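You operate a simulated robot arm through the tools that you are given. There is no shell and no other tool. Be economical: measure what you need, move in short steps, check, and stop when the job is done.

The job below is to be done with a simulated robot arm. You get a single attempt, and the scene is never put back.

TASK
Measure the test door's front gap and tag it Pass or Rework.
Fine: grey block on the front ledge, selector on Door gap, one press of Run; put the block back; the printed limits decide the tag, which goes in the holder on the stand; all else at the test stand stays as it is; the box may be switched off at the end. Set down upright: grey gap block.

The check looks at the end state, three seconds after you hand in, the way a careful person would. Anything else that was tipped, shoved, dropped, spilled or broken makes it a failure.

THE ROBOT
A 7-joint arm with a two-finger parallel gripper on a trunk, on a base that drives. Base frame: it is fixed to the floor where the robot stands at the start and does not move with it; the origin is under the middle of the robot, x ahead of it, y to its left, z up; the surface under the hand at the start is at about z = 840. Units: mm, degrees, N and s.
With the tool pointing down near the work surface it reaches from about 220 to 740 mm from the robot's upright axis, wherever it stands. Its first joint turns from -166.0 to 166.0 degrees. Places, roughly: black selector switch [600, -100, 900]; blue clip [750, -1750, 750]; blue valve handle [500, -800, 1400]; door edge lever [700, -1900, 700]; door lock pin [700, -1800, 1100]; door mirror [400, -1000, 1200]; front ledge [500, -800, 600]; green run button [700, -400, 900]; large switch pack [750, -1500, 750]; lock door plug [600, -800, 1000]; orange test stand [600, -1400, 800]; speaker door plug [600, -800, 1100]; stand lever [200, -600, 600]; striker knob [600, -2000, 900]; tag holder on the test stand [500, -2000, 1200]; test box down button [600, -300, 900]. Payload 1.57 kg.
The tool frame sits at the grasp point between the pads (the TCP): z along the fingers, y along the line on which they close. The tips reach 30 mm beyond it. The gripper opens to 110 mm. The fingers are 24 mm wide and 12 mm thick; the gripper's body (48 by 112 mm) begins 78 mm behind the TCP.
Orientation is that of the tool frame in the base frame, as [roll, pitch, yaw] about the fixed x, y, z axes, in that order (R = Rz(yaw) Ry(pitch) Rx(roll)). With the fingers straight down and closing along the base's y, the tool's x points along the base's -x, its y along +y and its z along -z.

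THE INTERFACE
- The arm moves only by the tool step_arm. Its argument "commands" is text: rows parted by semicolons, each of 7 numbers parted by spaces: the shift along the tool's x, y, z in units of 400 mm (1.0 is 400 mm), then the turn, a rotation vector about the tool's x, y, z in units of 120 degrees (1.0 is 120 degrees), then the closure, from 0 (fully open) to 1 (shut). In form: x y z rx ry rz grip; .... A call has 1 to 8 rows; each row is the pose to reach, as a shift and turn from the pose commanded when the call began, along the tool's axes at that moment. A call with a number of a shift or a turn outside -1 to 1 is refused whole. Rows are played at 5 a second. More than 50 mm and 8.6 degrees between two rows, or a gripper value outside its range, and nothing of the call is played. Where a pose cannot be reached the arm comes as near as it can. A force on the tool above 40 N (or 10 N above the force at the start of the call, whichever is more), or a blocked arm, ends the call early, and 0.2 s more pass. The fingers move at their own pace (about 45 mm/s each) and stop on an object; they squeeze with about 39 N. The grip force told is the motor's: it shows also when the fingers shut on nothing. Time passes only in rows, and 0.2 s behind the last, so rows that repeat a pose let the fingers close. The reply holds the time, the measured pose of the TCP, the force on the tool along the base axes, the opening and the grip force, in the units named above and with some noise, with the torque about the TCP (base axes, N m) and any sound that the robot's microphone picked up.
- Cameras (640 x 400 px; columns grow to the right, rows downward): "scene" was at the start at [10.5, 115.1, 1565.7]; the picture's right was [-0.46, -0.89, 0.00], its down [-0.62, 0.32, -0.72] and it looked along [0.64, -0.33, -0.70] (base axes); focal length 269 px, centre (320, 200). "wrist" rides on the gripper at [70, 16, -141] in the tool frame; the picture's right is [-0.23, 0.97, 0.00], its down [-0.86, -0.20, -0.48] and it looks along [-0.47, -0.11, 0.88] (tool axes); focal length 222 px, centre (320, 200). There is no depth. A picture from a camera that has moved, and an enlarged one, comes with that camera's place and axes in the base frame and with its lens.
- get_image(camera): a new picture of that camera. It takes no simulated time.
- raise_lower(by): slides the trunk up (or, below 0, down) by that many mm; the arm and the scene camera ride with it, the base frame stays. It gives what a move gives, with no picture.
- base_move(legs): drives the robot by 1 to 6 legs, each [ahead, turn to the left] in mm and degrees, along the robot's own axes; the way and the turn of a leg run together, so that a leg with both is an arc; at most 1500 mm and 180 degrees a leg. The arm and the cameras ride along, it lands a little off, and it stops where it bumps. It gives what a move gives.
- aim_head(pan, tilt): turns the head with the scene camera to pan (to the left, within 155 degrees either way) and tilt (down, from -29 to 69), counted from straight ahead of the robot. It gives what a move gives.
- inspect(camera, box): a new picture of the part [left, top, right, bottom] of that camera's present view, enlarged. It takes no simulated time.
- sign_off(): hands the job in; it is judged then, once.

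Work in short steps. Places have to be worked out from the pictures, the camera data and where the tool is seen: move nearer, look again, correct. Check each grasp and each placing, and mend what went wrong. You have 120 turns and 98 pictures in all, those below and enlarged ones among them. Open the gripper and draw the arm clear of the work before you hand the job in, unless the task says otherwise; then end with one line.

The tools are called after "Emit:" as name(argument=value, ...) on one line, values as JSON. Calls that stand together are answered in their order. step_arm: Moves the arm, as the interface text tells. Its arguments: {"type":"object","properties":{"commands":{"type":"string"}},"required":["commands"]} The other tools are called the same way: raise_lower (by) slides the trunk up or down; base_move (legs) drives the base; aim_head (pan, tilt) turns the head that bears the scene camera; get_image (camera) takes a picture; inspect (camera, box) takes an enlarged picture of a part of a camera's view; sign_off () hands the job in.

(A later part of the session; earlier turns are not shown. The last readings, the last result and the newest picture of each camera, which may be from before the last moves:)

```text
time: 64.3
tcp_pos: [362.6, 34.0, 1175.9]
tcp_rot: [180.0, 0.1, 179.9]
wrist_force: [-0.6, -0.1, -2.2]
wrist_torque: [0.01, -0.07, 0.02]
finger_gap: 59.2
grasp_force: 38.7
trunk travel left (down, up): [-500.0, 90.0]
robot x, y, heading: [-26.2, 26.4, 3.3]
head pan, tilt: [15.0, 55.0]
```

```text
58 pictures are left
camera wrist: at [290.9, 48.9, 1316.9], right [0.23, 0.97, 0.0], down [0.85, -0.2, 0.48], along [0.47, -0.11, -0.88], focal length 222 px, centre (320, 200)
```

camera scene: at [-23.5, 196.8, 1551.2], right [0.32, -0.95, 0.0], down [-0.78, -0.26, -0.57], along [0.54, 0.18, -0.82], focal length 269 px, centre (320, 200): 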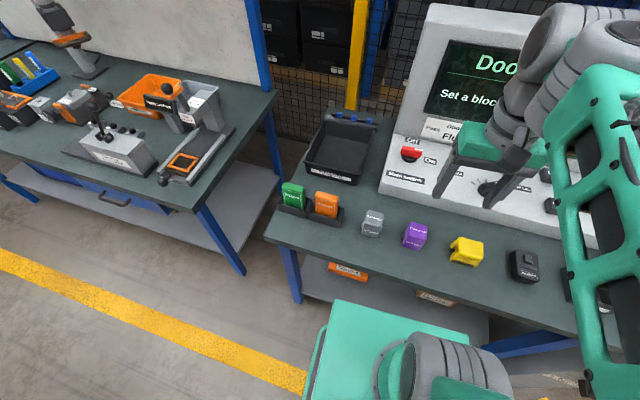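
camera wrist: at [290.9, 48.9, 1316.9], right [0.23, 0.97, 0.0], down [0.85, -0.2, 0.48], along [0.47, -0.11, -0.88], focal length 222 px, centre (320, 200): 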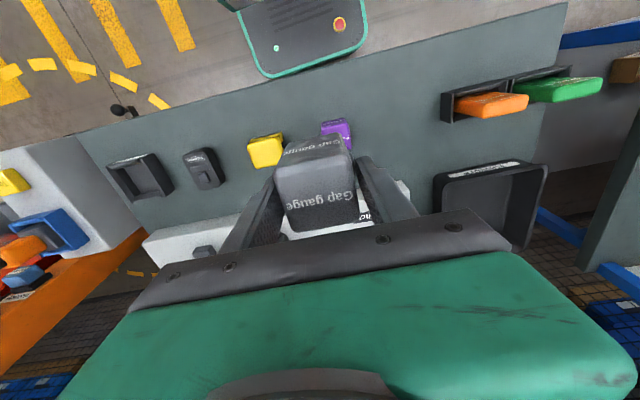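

Held well and upright. I drive to stand in front of the front post, facing it.

Emit:
base_move(legs=[[-280, 0], [0, -93.3], [825, 0], [0, 90]])

Emit:
aim_head(pan=10, tilt=40)

Emit:
get_image(camera="scene")

Emit:
get_image(camera="wrist")

```text
time: 78.1
tcp_pos: [53.8, -845.1, 1176.2]
tcp_rot: [180.0, 0.0, 173.5]
wrist_force: [-1.2, 0.2, -2.7]
wrist_torque: [0.01, -0.01, 0.03]
finger_gap: 59.4
grasp_force: 39.4
trunk travel left (down, up): [-500.0, 90.0]
robot x, y, heading: [-329.5, -812.6, -3.0]
head pan, tilt: [15.0, 55.0]
```

```text
time: 78.8
tcp_pos: [53.0, -844.4, 1175.5]
tcp_rot: [-180.0, -0.1, 173.6]
wrist_force: [0.1, 0.1, -1.8]
wrist_torque: [-0.03, 0.0, -0.01]
finger_gap: 59.1
grasp_force: 39.2
trunk travel left (down, up): [-500.0, 90.0]
robot x, y, heading: [-324.6, -810.4, -3.0]
head pan, tilt: [10.0, 40.0]
```

```text
57 pictures are left
camera scene: at [-297.9, -645.1, 1571.8], right [0.12, -0.99, 0.0], down [-0.64, -0.08, -0.77], along [0.76, 0.09, -0.64], focal length 269 px, centre (320, 200)
```

scene: 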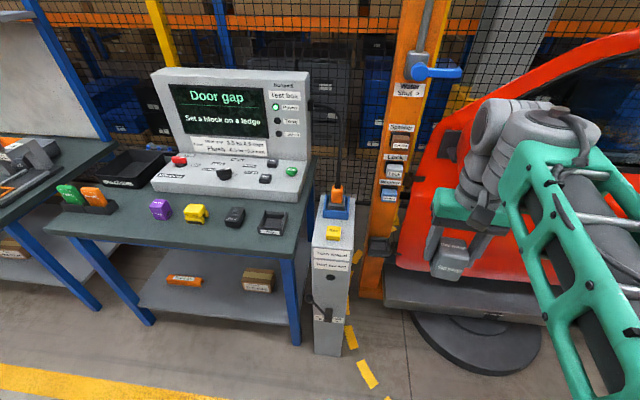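

```text
56 pictures are left
camera wrist: at [-15.6, -821.7, 1316.5], right [0.34, 0.94, 0.0], down [0.83, -0.29, 0.48], along [0.45, -0.16, -0.88], focal length 222 px, centre (320, 200)
```

wrist: 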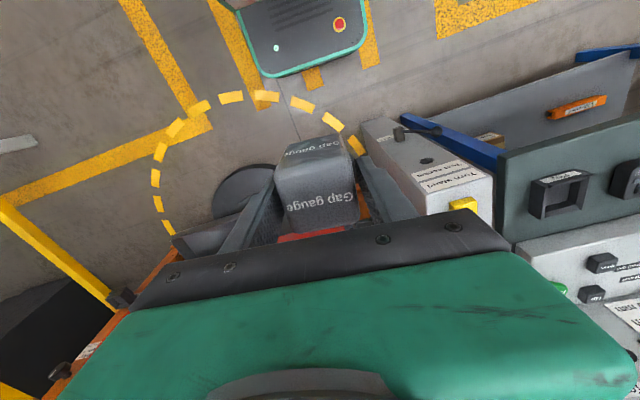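

I enlarge the ledge from this new angle to triangulate it.

Emit:
inspect(camera="scene", box=[340, 220, 420, 270])

```text
8.00 times, centred on (380, 245) of scene
camera zoom: at [-297.9, -645.1, 1571.8], right [0.12, -0.99, 0.0], down [-0.64, -0.08, -0.77], along [0.76, 0.09, -0.64], focal length 2154 px, centre (-160, -160)
```

zoom: 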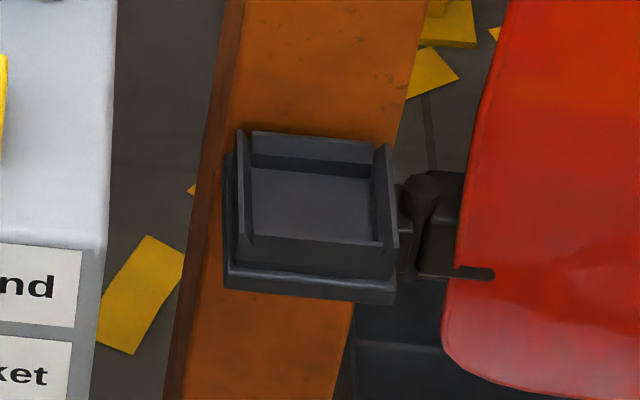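

The ledge is a pocket about 75×75 mm, floor z ≈ 628 at (519, -812), walls ~28 mm high, close below plugs. My grip on the side pads is too low for those walls, and a vertical hand would come close to the plugs. I return to the bench to regrip: block turned 90°, hand tilted back, gripping higher on flat faces.

Emit:
base_move(legs=[[0, -87], [-836, 0], [0, 90], [300, 0]])

```text
time: 92.4
tcp_pos: [343.8, -13.2, 1175.3]
tcp_rot: [180.0, 0.1, 173.6]
wrist_force: [0.1, 1.3, -2.1]
wrist_torque: [0.01, -0.02, 0.02]
finger_gap: 59.5
grasp_force: 38.6
trunk travel left (down, up): [-500.0, 90.0]
robot x, y, heading: [-38.0, 17.1, -3.1]
head pan, tilt: [10.0, 40.0]
```

I bring the block over its place, turning it 90° on the way.

Emit:
step_arm(commands="-0.01 0.06 0.05 0 0 0.07 1; -0.02 0.12 0.1 0 0 0.14 1; -0.03 0.18 0.15 0 0 0.21 1; -0.04 0.24 0.2 0 0 0.28 1; -0.05 0.3 0.25 0 0 0.35 1; -0.06 0.36 0.3 0 0 0.42 1; -0.07 0.42 0.35 0 0 0.49 1; -0.08 0.479 0.4 0 0 0.56 1")

Emit:
step_arm(commands="0 0 0.08 0 0 0.07 1; 0 0 0.16 0 0 0.137 1; 0 0 0.22 0 0 0.137 1; 0 0 0.22 0 0 0.137 1")

Emit:
get_image(camera="wrist")

```text
time: 94.2
tcp_pos: [393.4, 172.9, 1013.2]
tcp_rot: [179.9, -0.1, 106.4]
wrist_force: [0.3, 0.0, -1.5]
wrist_torque: [-0.02, 0.02, 0.0]
finger_gap: 59.5
grasp_force: 39.1
trunk travel left (down, up): [-500.0, 90.0]
robot x, y, heading: [-39.8, 16.6, -2.6]
head pan, tilt: [10.0, 40.0]
```

```text
time: 95.2
tcp_pos: [395.4, 172.3, 925.8]
tcp_rot: [180.0, 0.0, 90.0]
wrist_force: [0.4, -0.4, -2.6]
wrist_torque: [-0.01, -0.02, 0.0]
finger_gap: 59.5
grasp_force: 38.7
trunk travel left (down, up): [-500.0, 90.0]
robot x, y, heading: [-38.5, 15.9, -2.6]
head pan, tilt: [10.0, 40.0]
```

```text
54 pictures are left
camera wrist: at [409.8, 240.5, 1066.3], right [0.97, -0.23, 0.0], down [-0.2, -0.85, 0.48], along [-0.11, -0.47, -0.88], focal length 222 px, centre (320, 200)
```

wrist: 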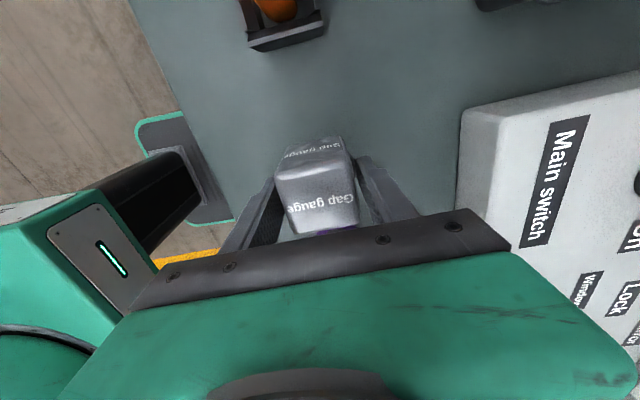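

Clear below. I lower to the bench, release and rise.

Emit:
step_arm(commands="0 0 0.05 0 0 0 1; 0 0 0.084 0 0 0 1; 0 0 0.084 0 0 0 1; 0 0 0.084 0 0 0 0.3; 0 0 0.084 0 0 0 0.2; 0 0 0 0 0 0 0.2; 0 0 -0.1 0 0 0 0.2; 0 0 -0.2 0 0 0 0.2")

Emit:
get_image(camera="wrist")

```text
time: 97.0
tcp_pos: [393.6, 170.9, 1006.5]
tcp_rot: [180.0, -0.1, 90.2]
wrist_force: [0.3, -0.3, 0.0]
wrist_torque: [0.01, 0.01, 0.03]
finger_gap: 87.8
grasp_force: 0.1
trunk travel left (down, up): [-500.0, 90.0]
robot x, y, heading: [-39.0, 19.2, -2.9]
head pan, tilt: [10.0, 40.0]
```

```text
53 pictures are left
camera wrist: at [408.5, 239.8, 1148.0], right [0.97, -0.23, 0.0], down [-0.2, -0.86, 0.48], along [-0.11, -0.47, -0.88], focal length 222 px, centre (320, 200)
```

wrist: 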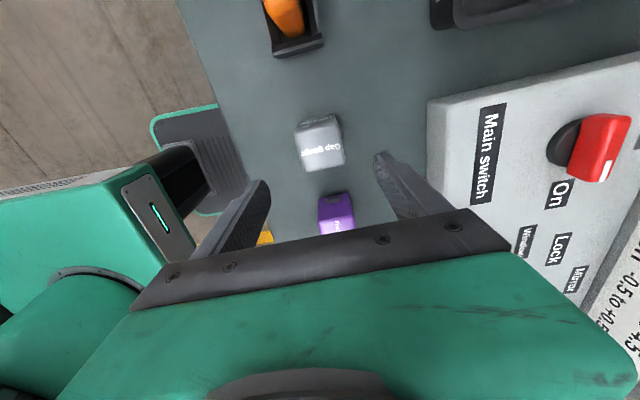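

Block stands at about (394, 168). I turn the hand back to close along y.

Emit:
step_arm(commands="0 0 0 0 0 -0.07 0.2; 0 0 0 0 0 -0.14 0.2; 0 0 0 0 0 -0.21 0.2; 0 0 0 0 0 -0.28 0.2; 0 0 0 0 0 -0.35 0.2; 0 0 0 0 0 -0.42 0.2; 0 0 0 0 0 -0.49 0.2; 0 0 0 0 0 -0.56 0.2")

Emit:
step_arm(commands="0 0 0 0 0 -0.07 0.2; 0 0 0 0 0 -0.14 0.2; 0 0 0 0 0 -0.188 0.2; 0 0 0 0 0 -0.188 0.2")

Emit:
step_arm(commands="0 0 0 0 -0.07 0 0.2; 0 0 0 0 -0.14 0 0.2; 0 0 0 0 -0.208 0 0.2; 0 0 0 0 -0.208 0 0.2")

Emit:
get_image(camera="wrist")

```text
time: 98.8
tcp_pos: [396.2, 172.7, 1007.3]
tcp_rot: [179.9, 0.0, 157.4]
wrist_force: [0.4, -0.1, -0.1]
wrist_torque: [0.01, 0.0, -0.02]
finger_gap: 88.0
grasp_force: 0.0
trunk travel left (down, up): [-500.0, 90.0]
robot x, y, heading: [-38.4, 20.0, -2.8]
head pan, tilt: [10.0, 40.0]
```

```text
time: 99.8
tcp_pos: [397.6, 173.8, 1007.0]
tcp_rot: [-180.0, -0.1, 179.9]
wrist_force: [0.9, -1.0, -0.4]
wrist_torque: [0.01, 0.0, 0.04]
finger_gap: 88.3
grasp_force: 0.0
trunk travel left (down, up): [-500.0, 90.0]
robot x, y, heading: [-38.8, 18.2, -2.8]
head pan, tilt: [10.0, 40.0]
```

```text
time: 100.8
tcp_pos: [395.4, 173.8, 1006.5]
tcp_rot: [180.0, 25.0, 179.8]
wrist_force: [0.1, -1.0, 0.4]
wrist_torque: [-0.01, 0.03, -0.03]
finger_gap: 88.0
grasp_force: 0.0
trunk travel left (down, up): [-500.0, 90.0]
robot x, y, heading: [-39.6, 18.3, -2.9]
head pan, tilt: [10.0, 40.0]
```

```text
52 pictures are left
camera wrist: at [271.2, 189.5, 1106.2], right [0.21, 0.97, 0.1], down [0.57, -0.2, 0.8], along [0.79, -0.11, -0.6], focal length 222 px, centre (320, 200)
```

wrist: 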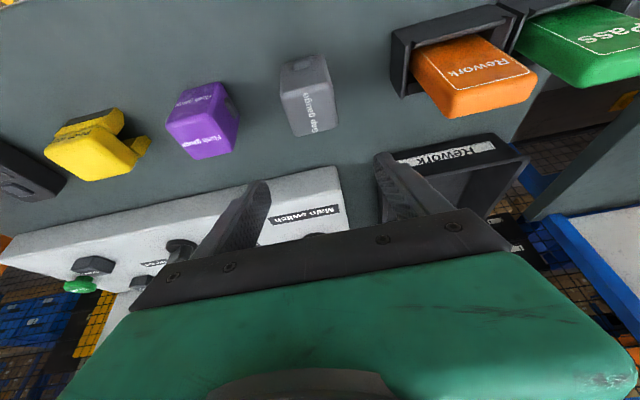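

The tilt is right (hand leans back to the robot). I go down with TCP at ~ (386, 168, 903) and close.

Emit:
step_arm(commands="0.044 -0.0145 0.075 0 0 0 0.2; 0.088 -0.0145 0.15 0 0 0 0.2; 0.131 -0.0145 0.2245 0 0 0 0.2; 0.131 -0.0145 0.2245 0 0 0 0.2")

Emit:
get_image(camera="wrist")

```text
time: 101.8
tcp_pos: [384.7, 167.8, 901.9]
tcp_rot: [-179.9, 24.9, 179.8]
wrist_force: [-0.4, 0.1, 0.5]
wrist_torque: [0.02, -0.03, 0.02]
finger_gap: 88.0
grasp_force: 0.0
trunk travel left (down, up): [-500.0, 90.0]
robot x, y, heading: [-39.2, 20.6, -3.0]
head pan, tilt: [10.0, 40.0]
```

```text
51 pictures are left
camera wrist: at [260.8, 182.7, 1000.3], right [0.21, 0.97, 0.1], down [0.57, -0.2, 0.79], along [0.79, -0.11, -0.6], focal length 222 px, centre (320, 200)
```

wrist: 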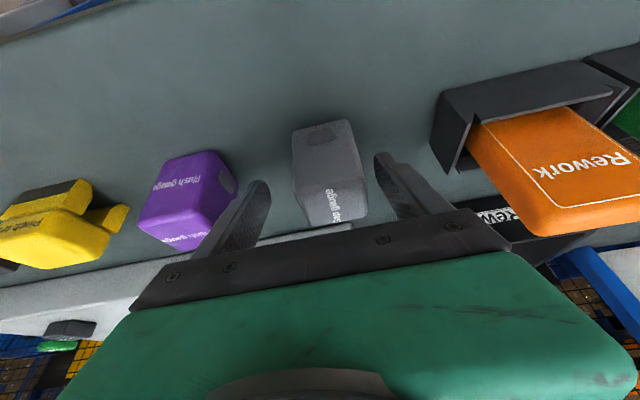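

I enlarge to see where the block really is between the fingers.

Emit:
inspect(camera="wrist", box=[230, 100, 430, 240])

```text
2.86 times, centred on (330, 170) of wrist
camera zoom: at [260.8, 182.7, 1000.3], right [0.21, 0.97, 0.1], down [0.57, -0.2, 0.79], along [0.79, -0.11, -0.6], focal length 635 px, centre (291, 286)
```

zoom: 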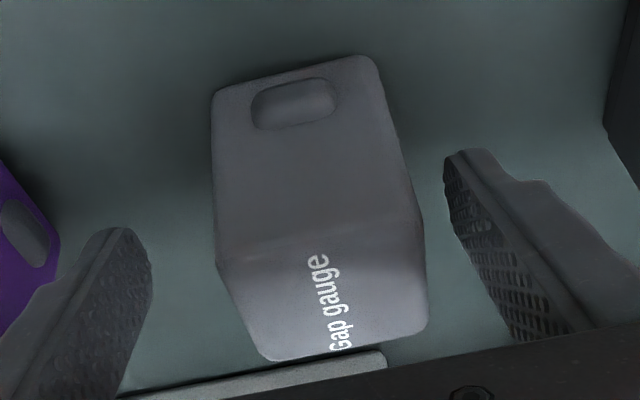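

The block is ~50×50×60 mm, its pads low (below 23 mm), centre ≈ (400, 172). I shift a little forward and up, then close.

Emit:
step_arm(commands="-0.019 0.0125 0 0 0 0 0.2; -0.019 0.0125 0 0 0 0 0.4; -0.019 0.0125 0 0 0 0 1; -0.019 0.0125 0 0 0 0 1; -0.019 0.0125 0 0 0 0 1; -0.019 0.0125 0 0 0 0 1")

Emit:
inspect(camera="wrist", box=[230, 100, 430, 240])

```text
time: 103.2
tcp_pos: [392.0, 173.2, 906.1]
tcp_rot: [180.0, 25.0, 180.0]
wrist_force: [-0.1, -0.1, -1.2]
wrist_torque: [0.04, -0.08, 0.02]
finger_gap: 49.5
grasp_force: 37.8
trunk travel left (down, up): [-500.0, 90.0]
robot x, y, heading: [-39.1, 17.2, -2.8]
head pan, tilt: [10.0, 40.0]
```

```text
2.86 times, centred on (330, 170) of wrist
camera zoom: at [267.9, 188.1, 1005.1], right [0.21, 0.97, 0.1], down [0.57, -0.2, 0.79], along [0.79, -0.11, -0.6], focal length 635 px, centre (291, 286)
```

zoom: 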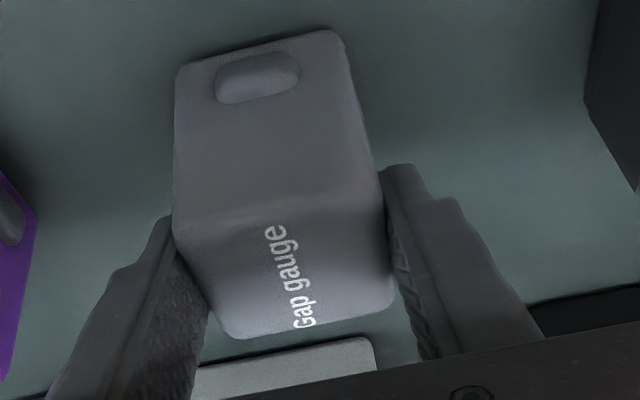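

Firm grip at 49.5 mm. I lift straight up, then tuck for driving.

Emit:
step_arm(commands="-0.05 0 -0.107 0 0 0 1; -0.1 0 -0.215 0 0 0 1; -0.15 0 -0.322 0 0 0 1; -0.16 -0.07 -0.382 0 0 0 1; -0.172 -0.14 -0.441 0 0 0 1; -0.183 -0.21 -0.5 0 0 0 1; -0.195 -0.28 -0.56 0 0 0 1; -0.207 -0.35 -0.62 0 0 0 1")

Emit:
base_move(legs=[[-280, 0], [0, -87], [835, 0], [0, 90]])

Emit:
aim_head(pan=0, tilt=42)

Emit:
get_image(camera="scene")

Emit:
get_image(camera="wrist")

```text
time: 105.0
tcp_pos: [363.8, 31.7, 1166.5]
tcp_rot: [-179.9, 24.9, 179.9]
wrist_force: [0.8, -0.8, -2.6]
wrist_torque: [-0.03, 0.02, 0.0]
finger_gap: 49.8
grasp_force: 39.1
trunk travel left (down, up): [-500.0, 90.0]
robot x, y, heading: [-41.5, 20.8, -2.9]
head pan, tilt: [10.0, 40.0]
```

```text
time: 118.7
tcp_pos: [57.4, -813.9, 1165.9]
tcp_rot: [180.0, 24.9, -179.9]
wrist_force: [1.0, 0.2, -2.8]
wrist_torque: [0.01, 0.05, 0.01]
finger_gap: 49.5
grasp_force: 39.1
trunk travel left (down, up): [-500.0, 90.0]
robot x, y, heading: [-345.5, -827.5, -2.3]
head pan, tilt: [10.0, 40.0]
```

```text
time: 119.4
tcp_pos: [59.2, -813.7, 1166.4]
tcp_rot: [-179.9, 24.9, -179.8]
wrist_force: [-0.3, 0.5, -1.8]
wrist_torque: [0.01, 0.01, 0.03]
finger_gap: 49.6
grasp_force: 39.0
trunk travel left (down, up): [-500.0, 90.0]
robot x, y, heading: [-344.2, -826.8, -2.4]
head pan, tilt: [0.0, 42.0]
```

```text
48 pictures are left
camera scene: at [-316.3, -676.5, 1568.9], right [-0.04, -1.0, 0.0], down [-0.67, 0.03, -0.74], along [0.74, -0.03, -0.67], focal length 269 px, centre (320, 200)
```

scene: 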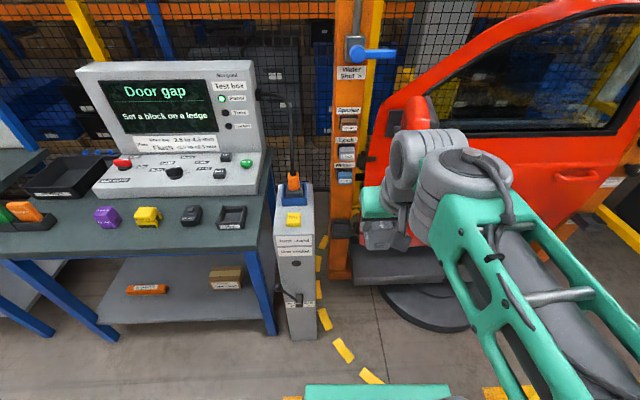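

```text
47 pictures are left
camera wrist: at [-66.6, -799.1, 1264.4], right [0.2, 0.97, 0.1], down [0.57, -0.2, 0.79], along [0.79, -0.11, -0.6], focal length 222 px, centre (320, 200)
```

wrist: 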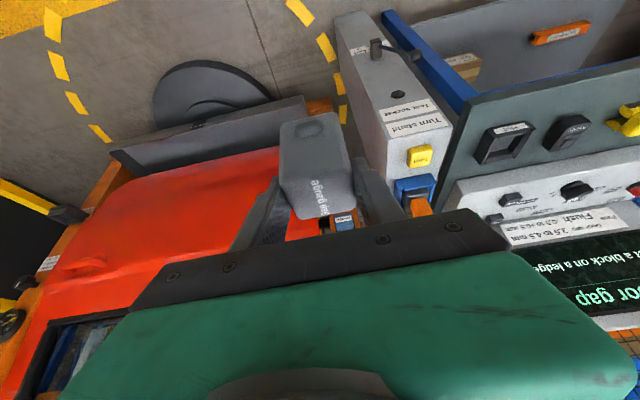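

The block is held upright. I lower the trunk by 210 mm, so that the arm works below the mirror, and move forward 215 mm.

Emit:
raise_lower(by=-210)

Emit:
base_move(legs=[[215, 0]])

Emit:
aim_head(pan=0, tilt=42)

Emit:
get_image(camera="scene")

Emit:
get_image(camera="wrist")

```text
time: 121.6
tcp_pos: [58.6, -814.1, 940.8]
tcp_rot: [-179.8, 22.9, -179.9]
wrist_force: [0.4, 0.6, -2.0]
wrist_torque: [0.0, -0.01, 0.01]
finger_gap: 49.4
grasp_force: 39.1
trunk travel left (down, up): [-290.0, 300.0]
robot x, y, heading: [-345.9, -833.3, -2.5]
head pan, tilt: [0.0, 42.0]
```

```text
time: 123.3
tcp_pos: [279.0, -821.5, 941.2]
tcp_rot: [-179.8, 22.9, -179.7]
wrist_force: [0.3, -0.5, -1.7]
wrist_torque: [0.02, 0.0, 0.02]
finger_gap: 49.3
grasp_force: 38.2
trunk travel left (down, up): [-290.0, 300.0]
robot x, y, heading: [-123.7, -839.3, -2.3]
head pan, tilt: [0.0, 42.0]
```

```text
time: 123.9
tcp_pos: [278.5, -822.3, 940.2]
tcp_rot: [-179.7, 22.6, -179.7]
wrist_force: [0.2, -0.5, -2.1]
wrist_torque: [-0.02, 0.01, -0.02]
finger_gap: 49.7
grasp_force: 38.6
trunk travel left (down, up): [-290.0, 300.0]
robot x, y, heading: [-124.5, -836.3, -2.5]
head pan, tilt: [0.0, 42.0]
```

```text
46 pictures are left
camera scene: at [-95.7, -685.9, 1359.2], right [-0.04, -1.0, 0.0], down [-0.67, 0.03, -0.74], along [0.74, -0.03, -0.67], focal length 269 px, centre (320, 200)
```

scene: 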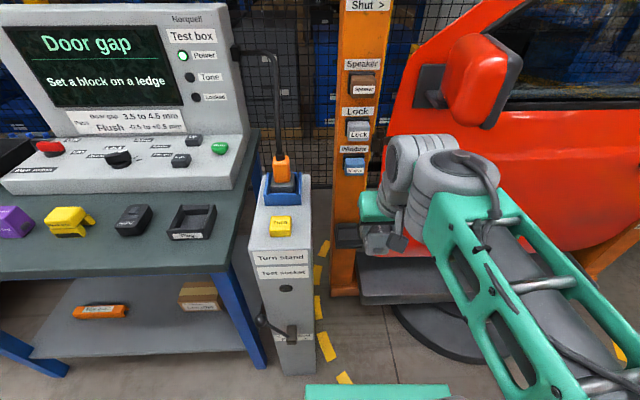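

```text
45 pictures are left
camera wrist: at [158.8, -807.7, 1043.8], right [0.21, 0.98, 0.08], down [0.61, -0.19, 0.77], along [0.77, -0.11, -0.63], focal length 222 px, centre (320, 200)
```

wrist: 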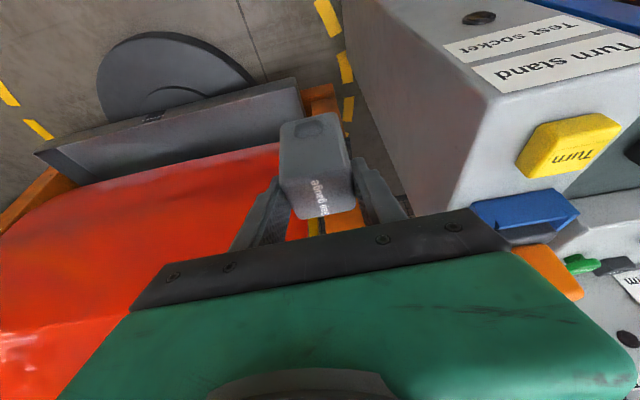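

The pitch sagged to 22.6°, so I correct it to 25° while moving in front of the ledge at z ≈ 740, still short of it.

Emit:
step_arm(commands="-0.022 0.004 0.1 0 -0.004 0 1; -0.045 0.008 0.2 0 -0.008 0 1; -0.067 0.012 0.3 0 -0.012 0 1; -0.09 0.017 0.4 0 -0.016 0 1; -0.112 0.021 0.5 0 -0.02 0 1; -0.1345 0.025 0.597 0 -0.02 0 1; -0.1345 0.025 0.597 0 -0.02 0 1")

Emit:
get_image(camera="scene")

Emit:
get_image(camera="wrist")

```text
time: 125.5
tcp_pos: [420.4, -810.7, 741.4]
tcp_rot: [-179.9, 25.3, -179.6]
wrist_force: [0.3, 0.0, -1.6]
wrist_torque: [-0.05, -0.02, 0.03]
finger_gap: 49.4
grasp_force: 39.2
trunk travel left (down, up): [-290.0, 300.0]
robot x, y, heading: [-125.0, -838.0, -2.3]
head pan, tilt: [0.0, 42.0]
```

```text
44 pictures are left
camera scene: at [-95.4, -685.8, 1358.9], right [-0.04, -1.0, 0.0], down [-0.67, 0.03, -0.74], along [0.74, -0.03, -0.67], focal length 269 px, centre (320, 200)
```

scene: 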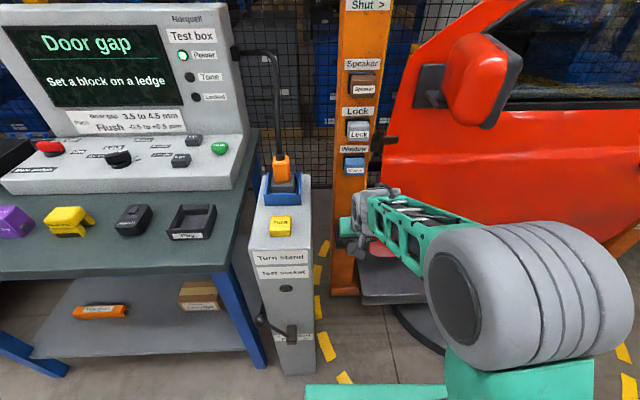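

```text
43 pictures are left
camera wrist: at [295.9, -795.0, 838.0], right [0.2, 0.98, 0.09], down [0.57, -0.19, 0.8], along [0.8, -0.11, -0.6], focal length 222 px, centre (320, 200)
```

wrist: 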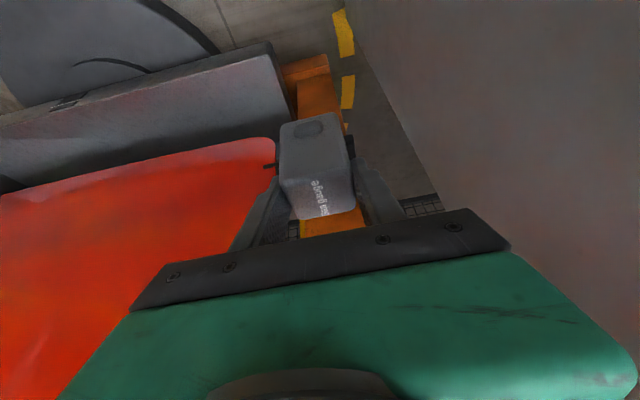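

I enlarge the scene around the ledge and the hand.

Emit:
inspect(camera="scene", box=[320, 170, 440, 300])

Emit:
inspect(camera="wrist", box=[230, 90, 430, 240])

```text
3.08 times, centred on (380, 235) of scene
camera zoom: at [-95.4, -685.8, 1358.9], right [-0.04, -1.0, 0.0], down [-0.67, 0.03, -0.74], along [0.74, -0.03, -0.67], focal length 828 px, centre (135, 92)
```

zoom: 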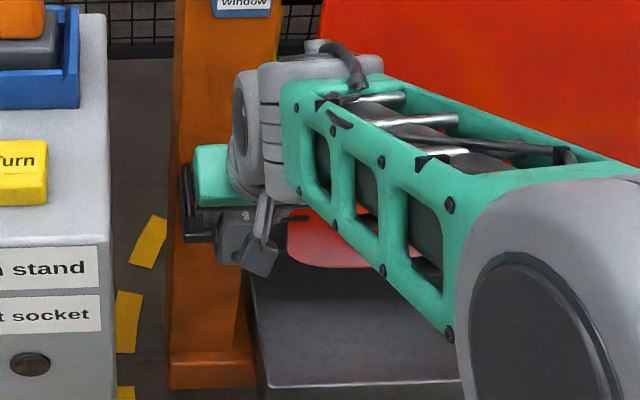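

```text
2.67 times, centred on (330, 165) of wrist
camera zoom: at [295.9, -795.0, 838.0], right [0.2, 0.98, 0.09], down [0.57, -0.19, 0.8], along [0.8, -0.11, -0.6], focal length 592 px, centre (293, 293)
```

zoom: 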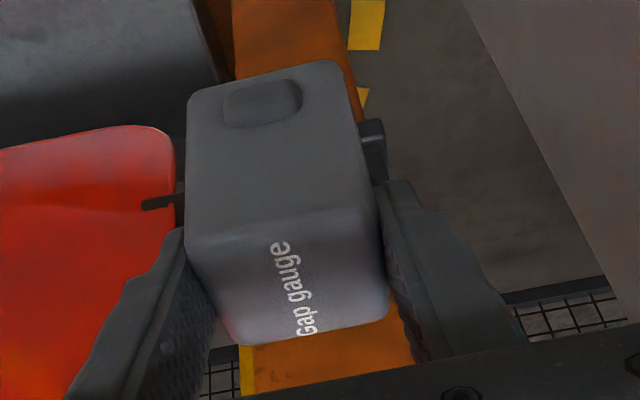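

I zoom on the visible end of the ledge beside the block, to refine its y.

Emit:
inspect(camera="wrist", box=[335, 110, 395, 170])

```text
6.67 times, centred on (365, 140) of wrist
camera zoom: at [295.9, -795.0, 838.0], right [0.2, 0.98, 0.09], down [0.57, -0.19, 0.8], along [0.8, -0.11, -0.6], focal length 1481 px, centre (20, 600)
```

zoom: 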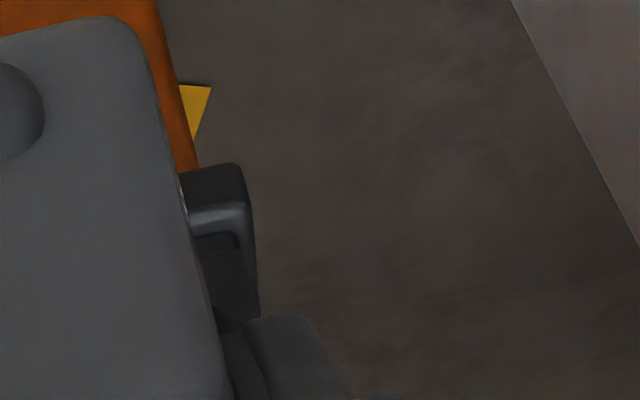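

Ledge centre refined to about (518, -814). I move over it with the block bottom ~19 mm above the walls.

Emit:
step_arm(commands="-0.1 -0.004 0.047 0 0 0 1; -0.2025 -0.008 0.0957 0 0 0 1; -0.2025 -0.008 0.0957 0 0 0 1")

Emit:
inspect(camera="wrist", box=[230, 90, 430, 240])

Emit:
inspect(camera="scene", box=[320, 170, 440, 300])

```text
time: 126.3
tcp_pos: [513.7, -812.8, 738.6]
tcp_rot: [-179.8, 25.2, -179.6]
wrist_force: [0.7, 0.5, -2.8]
wrist_torque: [0.0, -0.01, 0.0]
finger_gap: 49.5
grasp_force: 39.2
trunk travel left (down, up): [-290.0, 300.0]
robot x, y, heading: [-125.6, -835.8, -2.2]
head pan, tilt: [0.0, 42.0]
```

```text
2.67 times, centred on (330, 165) of wrist
camera zoom: at [388.4, -797.4, 836.7], right [0.2, 0.98, 0.09], down [0.57, -0.19, 0.8], along [0.8, -0.11, -0.6], focal length 592 px, centre (293, 293)
```

zoom: 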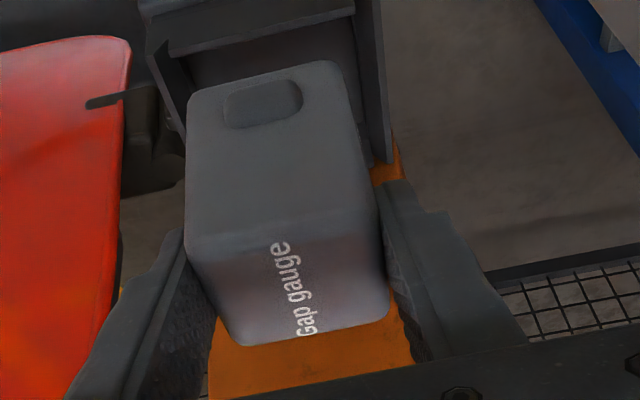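

```text
3.08 times, centred on (380, 235) of scene
camera zoom: at [-95.3, -685.8, 1358.9], right [-0.04, -1.0, 0.0], down [-0.67, 0.03, -0.74], along [0.74, -0.03, -0.67], focal length 828 px, centre (135, 92)
```

zoom: 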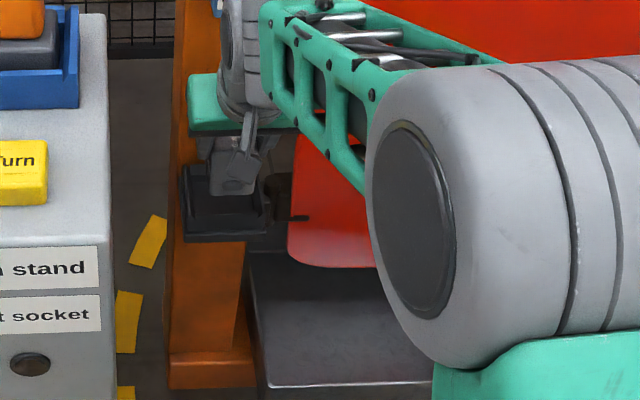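

I zoom in on the pocket walls around the block, to check the alignment.

Emit:
inspect(camera="wrist", box=[270, 80, 390, 155])

```text
5.33 times, centred on (330, 118) of wrist
camera zoom: at [388.4, -797.4, 836.7], right [0.2, 0.98, 0.09], down [0.57, -0.19, 0.8], along [0.8, -0.11, -0.6], focal length 1185 px, centre (267, 640)
```

zoom: 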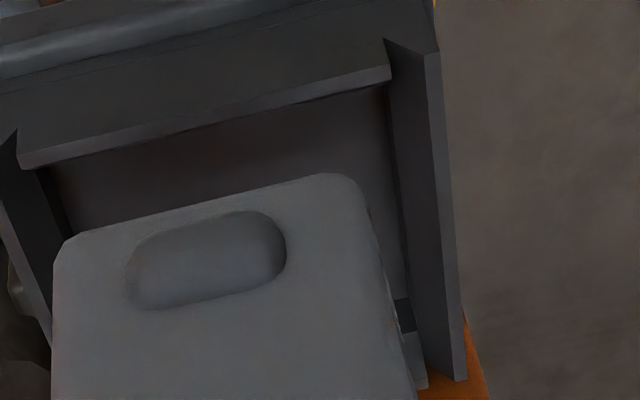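

Alignment in y is fine; in x the pocket centre is ~525, so I shift 6 mm forward, then lower to ~8 mm above the expected floor.

Emit:
step_arm(commands="-0.0136 0.002 0.0064 0 0 0 1; -0.0136 0.002 0.0064 0 0 0 1; 0.0075 0.002 0.052 0 0 0 1; 0.0245 0.002 0.0875 0 0 0 1; 0.0245 0.002 0.0875 0 0 0 1")

Emit:
inspect(camera="wrist", box=[270, 80, 390, 155])

```text
time: 127.5
tcp_pos: [517.5, -815.2, 704.4]
tcp_rot: [-179.6, 25.1, -179.6]
wrist_force: [0.3, 0.0, -2.0]
wrist_torque: [-0.01, 0.03, 0.01]
finger_gap: 49.4
grasp_force: 38.6
trunk travel left (down, up): [-290.0, 300.0]
robot x, y, heading: [-119.8, -840.1, -2.3]
head pan, tilt: [0.0, 42.0]
```

```text
5.33 times, centred on (330, 118) of wrist
camera zoom: at [392.4, -799.0, 802.1], right [0.2, 0.98, 0.09], down [0.57, -0.19, 0.8], along [0.8, -0.11, -0.6], focal length 1185 px, centre (267, 640)
```

zoom: 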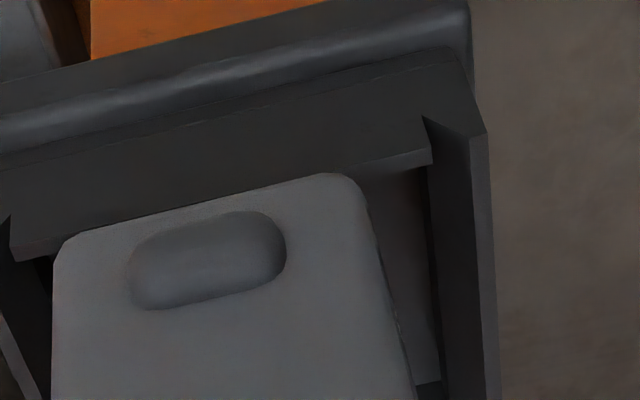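

The block's bottom edge is now entering the pocket without contact. I lower the last ~10 mm, feeling for the floor.

Emit:
step_arm(commands="0 0.003 0.012 0 0 0 1; 0.006 0.003 0.025 0 0 0 1; 0.006 0.003 0.025 0 0 0 1")

Emit:
inspect(camera="wrist", box=[250, 80, 410, 240])

```text
time: 128.3
tcp_pos: [518.8, -813.2, 697.9]
tcp_rot: [-179.9, 25.5, -179.7]
wrist_force: [-0.9, -0.9, 10.0]
wrist_torque: [0.24, 0.23, 0.03]
finger_gap: 49.5
grasp_force: 39.1
trunk travel left (down, up): [-290.0, 300.0]
robot x, y, heading: [-124.1, -836.5, -2.6]
head pan, tilt: [0.0, 42.0]
```

```text
2.50 times, centred on (330, 160) of wrist
camera zoom: at [393.9, -797.5, 795.0], right [0.2, 0.97, 0.09], down [0.57, -0.19, 0.8], along [0.8, -0.11, -0.59], focal length 555 px, centre (295, 300)
```

zoom: 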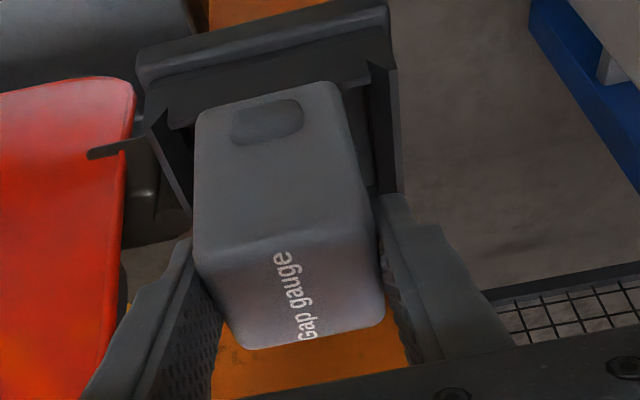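

Contact at ~12 N with the block bottom at ≈ 632, near the expected floor. I zoom in to verify that it sits inside the walls.

Emit:
inspect(camera="wrist", box=[280, 85, 370, 160])

Emit:
inspect(camera="scene", box=[340, 190, 420, 270])

```text
5.33 times, centred on (325, 122) of wrist
camera zoom: at [393.9, -797.5, 795.0], right [0.2, 0.97, 0.09], down [0.57, -0.19, 0.8], along [0.8, -0.11, -0.59], focal length 1185 px, centre (293, 613)
```

zoom: 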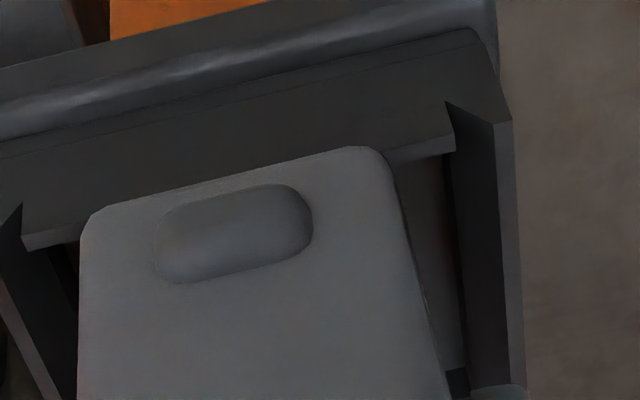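

```text
5.00 times, centred on (380, 230) of scene
camera zoom: at [-96.6, -686.0, 1359.1], right [-0.04, -1.0, 0.0], down [-0.67, 0.03, -0.74], along [0.74, -0.03, -0.67], focal length 1346 px, centre (20, 50)
```

zoom: 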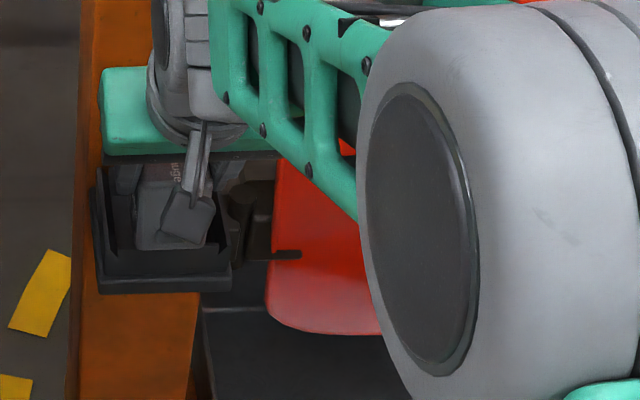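

The lip strip is covered by the block: it stands on the front wall. Re-triangulating gives wall top z ≈ 632, pocket centre ≈ (541, -811), floor ≈ 604. I rise 15 mm, go 18 mm forward and look.

Emit:
step_arm(commands="-0.016 0.002 -0.034 0 0 0 1; -0.016 0.002 -0.034 0 0 0 1; -0.057 0.003 -0.015 0 0 0 1; -0.057 0.003 -0.015 0 0 0 1")

Emit:
inspect(camera="wrist", box=[270, 80, 390, 155])

```text
time: 129.3
tcp_pos: [536.6, -812.0, 709.9]
tcp_rot: [-179.8, 25.2, -179.7]
wrist_force: [0.5, 0.0, -1.4]
wrist_torque: [-0.04, 0.0, -0.02]
finger_gap: 49.7
grasp_force: 38.9
trunk travel left (down, up): [-290.0, 300.0]
robot x, y, heading: [-122.2, -838.8, -2.3]
head pan, tilt: [0.0, 42.0]
```

```text
5.33 times, centred on (330, 118) of wrist
camera zoom: at [411.7, -797.5, 807.5], right [0.2, 0.98, 0.09], down [0.57, -0.19, 0.8], along [0.8, -0.11, -0.6], focal length 1185 px, centre (267, 640)
```

zoom: 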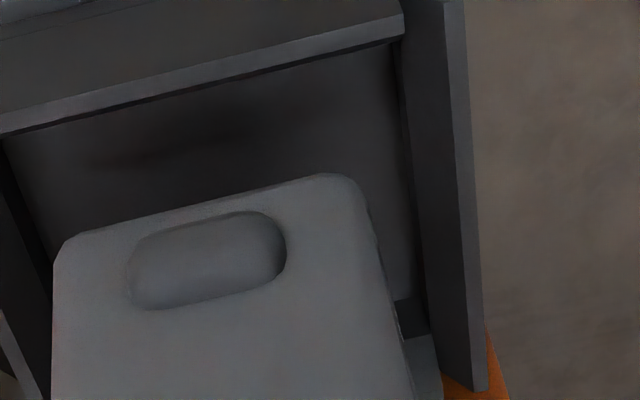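

Now well centred: block front at x ≈ 517 behind the wall at 505, and centred in y. I lower into the pocket.

Emit:
step_arm(commands="0.0214 -0.002 0.045 0 0 0 1; 0.034 -0.002 0.072 0 0 0 1; 0.039 -0.002 0.082 0 0 0 1; 0.039 -0.002 0.082 0 0 0 1")

Emit:
inspect(camera="wrist", box=[250, 80, 410, 240])

```text
time: 130.3
tcp_pos: [536.5, -813.5, 676.9]
tcp_rot: [-179.7, 25.4, -179.7]
wrist_force: [7.1, -1.3, 4.6]
wrist_torque: [0.07, -0.22, -0.06]
finger_gap: 49.4
grasp_force: 38.6
trunk travel left (down, up): [-290.0, 300.0]
robot x, y, heading: [-124.6, -835.1, -2.6]
head pan, tilt: [0.0, 42.0]
```

```text
2.50 times, centred on (330, 160) of wrist
camera zoom: at [411.2, -798.4, 774.1], right [0.2, 0.97, 0.09], down [0.57, -0.19, 0.8], along [0.8, -0.11, -0.59], focal length 555 px, centre (295, 300)
```

zoom: 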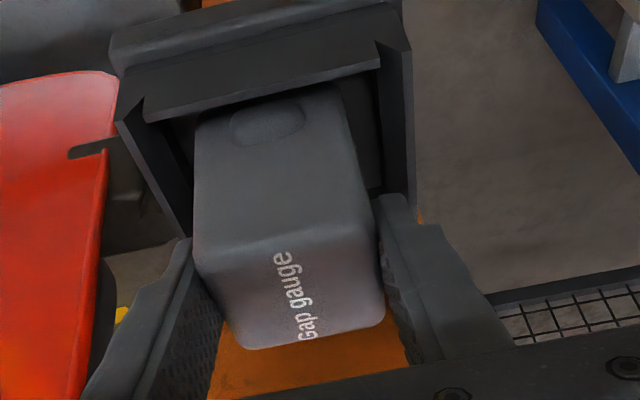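

It's in the pocket, with a slight touch. I nudge +2 mm in x and 3 mm down to seat it, then read the force.

Emit:
step_arm(commands="-0.006 0 0.003 0 0 0 1; -0.003 0 0.01 0 0 0 1; -0.003 0 0.01 0 0 0 1")

Emit:
get_image(camera="scene")

```text
time: 131.1
tcp_pos: [538.8, -813.9, 674.6]
tcp_rot: [-179.8, 25.5, -179.7]
wrist_force: [-13.3, 0.0, 27.4]
wrist_torque: [0.08, 0.25, -0.16]
finger_gap: 49.6
grasp_force: 38.7
trunk travel left (down, up): [-290.0, 300.0]
robot x, y, heading: [-125.5, -838.5, -2.7]
head pan, tilt: [0.0, 42.0]
```

```text
30 pictures are left
camera scene: at [-99.2, -686.0, 1359.3], right [-0.04, -1.0, 0.0], down [-0.67, 0.03, -0.74], along [0.74, -0.03, -0.67], focal length 269 px, centre (320, 200)
```

scene: 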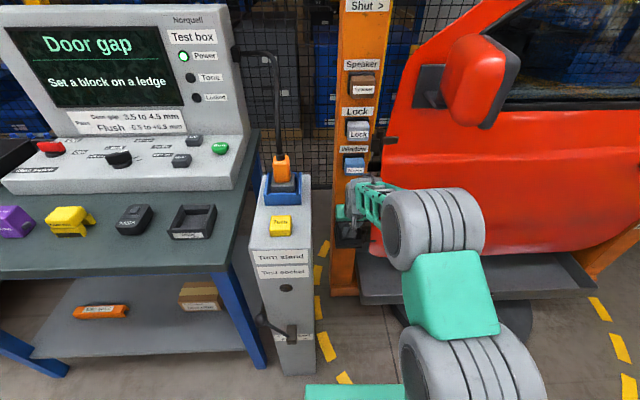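

Seated on the floor (27 N down). I ease off, open and withdraw straight up, then back from the ledge.

Emit:
step_arm(commands="0.003 0 -0.007 0 0 0 1; 0.003 0 -0.007 0 0 0 0.4; 0.003 0 -0.007 0 0 0 0.35; 0.003 0 -0.007 0 0 0 0.35; -0.048 0 -0.108 0 0 0 0.35; -0.099 0 -0.216 0 0 0 0.35; 0.01 0 -0.27 0 0 0 0.35; 0.12 0 -0.32 0 0 0 0.35")

Emit:
get_image(camera="wrist")

```text
time: 132.9
tcp_pos: [439.7, -811.8, 767.9]
tcp_rot: [-179.7, 25.2, -179.7]
wrist_force: [-0.7, -0.2, 0.2]
wrist_torque: [-0.01, -0.02, 0.0]
finger_gap: 71.3
grasp_force: 0.0
trunk travel left (down, up): [-290.0, 300.0]
robot x, y, heading: [-124.8, -835.6, -2.6]
head pan, tilt: [0.0, 42.0]
```

```text
29 pictures are left
camera wrist: at [315.5, -796.5, 865.7], right [0.2, 0.98, 0.09], down [0.57, -0.19, 0.8], along [0.8, -0.11, -0.6], focal length 222 px, centre (320, 200)
```

wrist: 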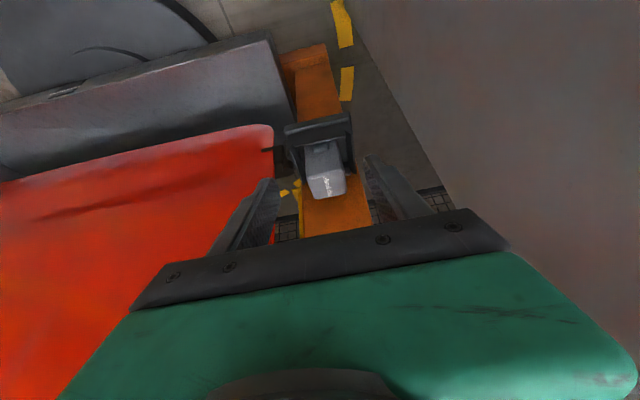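

The block stands upright in the pocket. Now I retract the arm, back off, raise the trunk and drive to the box to press Run.

Emit:
step_arm(commands="0.03 0 -0.094 0 0 0 1; 0.06 0 -0.188 0 0 0 1; 0.09 0 -0.28 0 0 0 1; 0.12 0 -0.374 0 0 0 1; 0.15 0 -0.467 0 0 0 1; 0.178 0 -0.56 0 0 0 1")

Emit:
base_move(legs=[[-220, 0]])

Emit:
raise_lower(by=210)

Emit:
base_move(legs=[[0, -87.4], [-575, 0], [0, 90], [325, 0]])

Emit:
get_image(camera="wrist")

```text
time: 134.3
tcp_pos: [282.3, -814.0, 928.2]
tcp_rot: [-179.3, 23.3, -179.7]
wrist_force: [0.2, 0.1, 0.1]
wrist_torque: [0.0, 0.03, -0.03]
finger_gap: 0.1
grasp_force: 21.2
trunk travel left (down, up): [-290.0, 300.0]
robot x, y, heading: [-123.2, -838.1, -2.4]
head pan, tilt: [0.0, 42.0]
```

```text
time: 136.0
tcp_pos: [65.5, -804.5, 930.3]
tcp_rot: [-179.5, 23.4, -179.7]
wrist_force: [-0.2, 0.2, 0.0]
wrist_torque: [0.0, 0.01, 0.0]
finger_gap: 0.1
grasp_force: 21.4
trunk travel left (down, up): [-290.0, 300.0]
robot x, y, heading: [-338.9, -827.8, -2.8]
head pan, tilt: [0.0, 42.0]
```

```text
time: 138.2
tcp_pos: [65.2, -803.7, 1138.9]
tcp_rot: [-179.5, 23.4, -179.8]
wrist_force: [0.1, 0.2, 0.3]
wrist_torque: [-0.03, -0.04, 0.01]
finger_gap: 0.0
grasp_force: 21.6
trunk travel left (down, up): [-500.0, 90.0]
robot x, y, heading: [-335.4, -826.9, -2.7]
head pan, tilt: [0.0, 42.0]
```

```text
time: 150.8
tcp_pos: [372.2, -180.7, 1138.8]
tcp_rot: [-179.4, 23.5, -175.4]
wrist_force: [-0.2, 0.1, 0.4]
wrist_torque: [-0.01, -0.01, -0.02]
finger_gap: 0.0
grasp_force: 21.5
trunk travel left (down, up): [-500.0, 90.0]
robot x, y, heading: [-34.7, -239.6, 1.7]
head pan, tilt: [0.0, 42.0]
```

```text
28 pictures are left
camera wrist: at [248.8, -174.9, 1240.9], right [0.13, 0.99, 0.08], down [0.61, -0.15, 0.78], along [0.78, -0.05, -0.62], focal length 222 px, centre (320, 200)
```

wrist: 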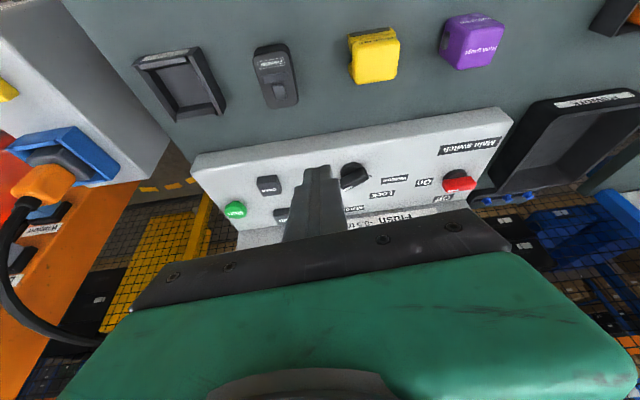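

Run projects again to about (645, -401, 920). I move the closed fingertips to ~60 mm above it.

Emit:
step_arm(commands="-0.054 -0.075 0.068 0 0 0 1; -0.107 -0.15 0.137 0 0 0 1; -0.161 -0.225 0.205 0 0 0 1; -0.215 -0.3 0.273 0 0 0 1; -0.268 -0.376 0.341 0 0 0 1; -0.322 -0.451 0.41 0 0 0 1; -0.375 -0.526 0.478 0 0 0 1; -0.429 -0.601 0.546 0 0 0 1")

Emit:
get_image(camera="wrist")

```text
time: 152.6
tcp_pos: [633.9, -405.2, 1010.1]
tcp_rot: [-179.5, 23.3, -175.4]
wrist_force: [0.0, 0.7, -0.8]
wrist_torque: [-0.03, 0.03, 0.0]
finger_gap: 0.1
grasp_force: 21.6
trunk travel left (down, up): [-500.0, 90.0]
robot x, y, heading: [-30.8, -236.5, 1.6]
head pan, tilt: [0.0, 42.0]
```

```text
27 pictures are left
camera wrist: at [511.0, -397.9, 1111.2], right [0.13, 0.99, 0.08], down [0.61, -0.15, 0.78], along [0.78, -0.05, -0.62], focal length 222 px, centre (320, 200)
```

wrist: 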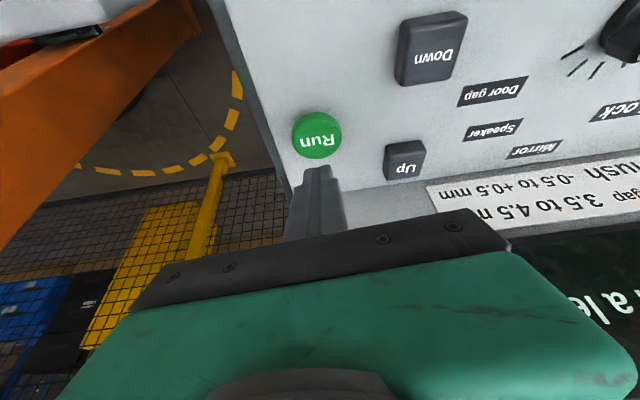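

Button top ≈ (650, -403, 912). I align the lowest fingertip edge over it and go to just above.

Emit:
step_arm(commands="-0.0277 0 0.012 0 0 0 1; 0.002 0 0.081 0 0 0 1; 0.0297 0 0.145 0 0 0 1; 0.0297 0 0.145 0 0 0 1")

Emit:
get_image(camera="wrist")

```text
time: 153.6
tcp_pos: [646.0, -402.5, 953.6]
tcp_rot: [-179.4, 23.5, -175.5]
wrist_force: [1.2, -0.2, 2.0]
wrist_torque: [-0.03, -0.03, 0.04]
finger_gap: 0.0
grasp_force: 21.0
trunk travel left (down, up): [-500.0, 90.0]
robot x, y, heading: [-32.8, -237.3, 1.8]
head pan, tilt: [0.0, 42.0]
heard: click
```

```text
26 pictures are left
camera wrist: at [523.1, -395.8, 1054.9], right [0.13, 0.99, 0.08], down [0.61, -0.15, 0.78], along [0.78, -0.05, -0.62], focal length 222 px, centre (320, 200)
```

wrist: 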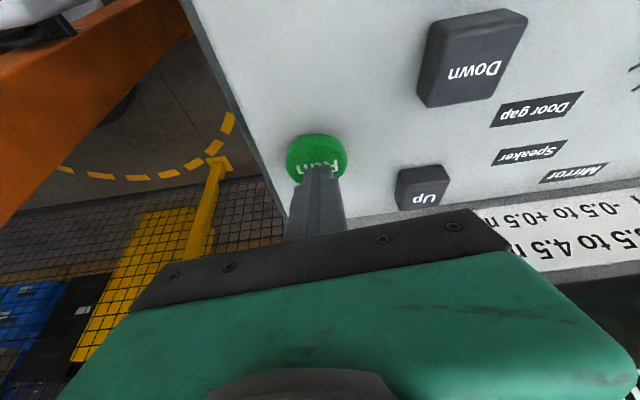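

A click was heard: Run is pressed, once. I withdraw straight up and read the display.

Emit:
step_arm(commands="-0.045 0 -0.105 0 0 0 1; -0.09 0 -0.21 0 0 0 1; 0 0 -0.28 0 0 0 1; 0.1 0.05 -0.32 0 0 0 1; 0.2 0.1 -0.36 0 0 0 1; 0.3 0.15 -0.4 0 0 0 1; 0.4 0.2 -0.44 0 0 0 1")

Emit:
aim_head(pan=-5, tilt=35)

Emit:
get_image(camera="scene")

```text
time: 155.2
tcp_pos: [420.3, -340.7, 1050.8]
tcp_rot: [-179.4, 23.5, -175.3]
wrist_force: [0.4, -0.5, -0.1]
wrist_torque: [0.0, -0.02, 0.03]
finger_gap: 0.1
grasp_force: 21.5
trunk travel left (down, up): [-500.0, 90.0]
robot x, y, heading: [-31.0, -234.5, 1.6]
head pan, tilt: [0.0, 42.0]
```

```text
time: 155.8
tcp_pos: [423.3, -341.4, 1049.7]
tcp_rot: [-179.4, 23.4, -175.4]
wrist_force: [-0.2, -0.3, 0.5]
wrist_torque: [0.0, 0.0, 0.01]
finger_gap: 0.0
grasp_force: 21.1
trunk travel left (down, up): [-500.0, 90.0]
robot x, y, heading: [-27.2, -235.0, 1.7]
head pan, tilt: [-5.0, 35.0]
```

```text
25 pictures are left
camera scene: at [-9.4, -90.2, 1579.4], right [-0.06, -1.0, 0.0], down [-0.57, 0.03, -0.82], along [0.82, -0.05, -0.57], focal length 269 px, centre (320, 200)
```

scene: 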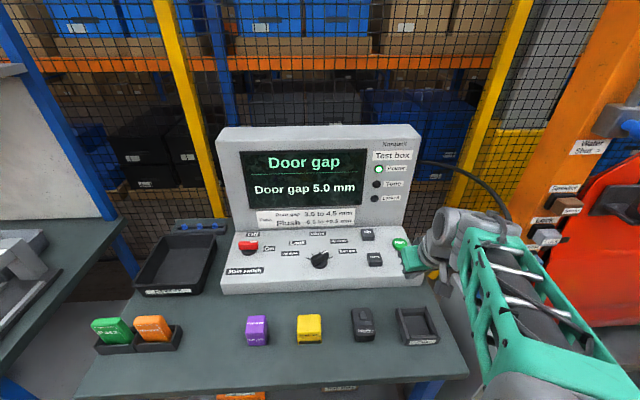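

It reads "Door gap 5.0 mm"; I enlarge to be sure.

Emit:
inspect(camera="scene", box=[220, 130, 420, 235])

```text
3.20 times, centred on (320, 182) of scene
camera zoom: at [-9.4, -90.2, 1579.4], right [-0.06, -1.0, 0.0], down [-0.57, 0.03, -0.82], along [0.82, -0.05, -0.57], focal length 862 px, centre (320, 256)
```

zoom: 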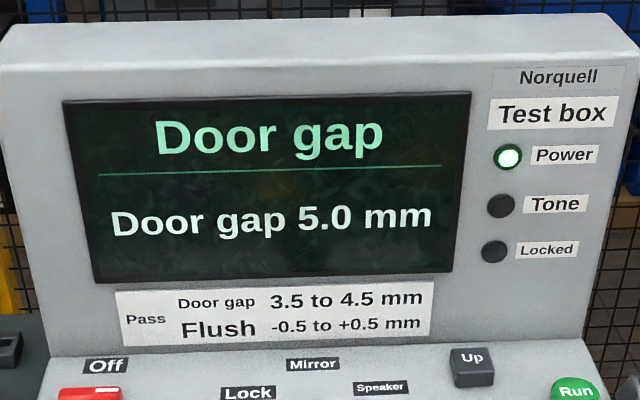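

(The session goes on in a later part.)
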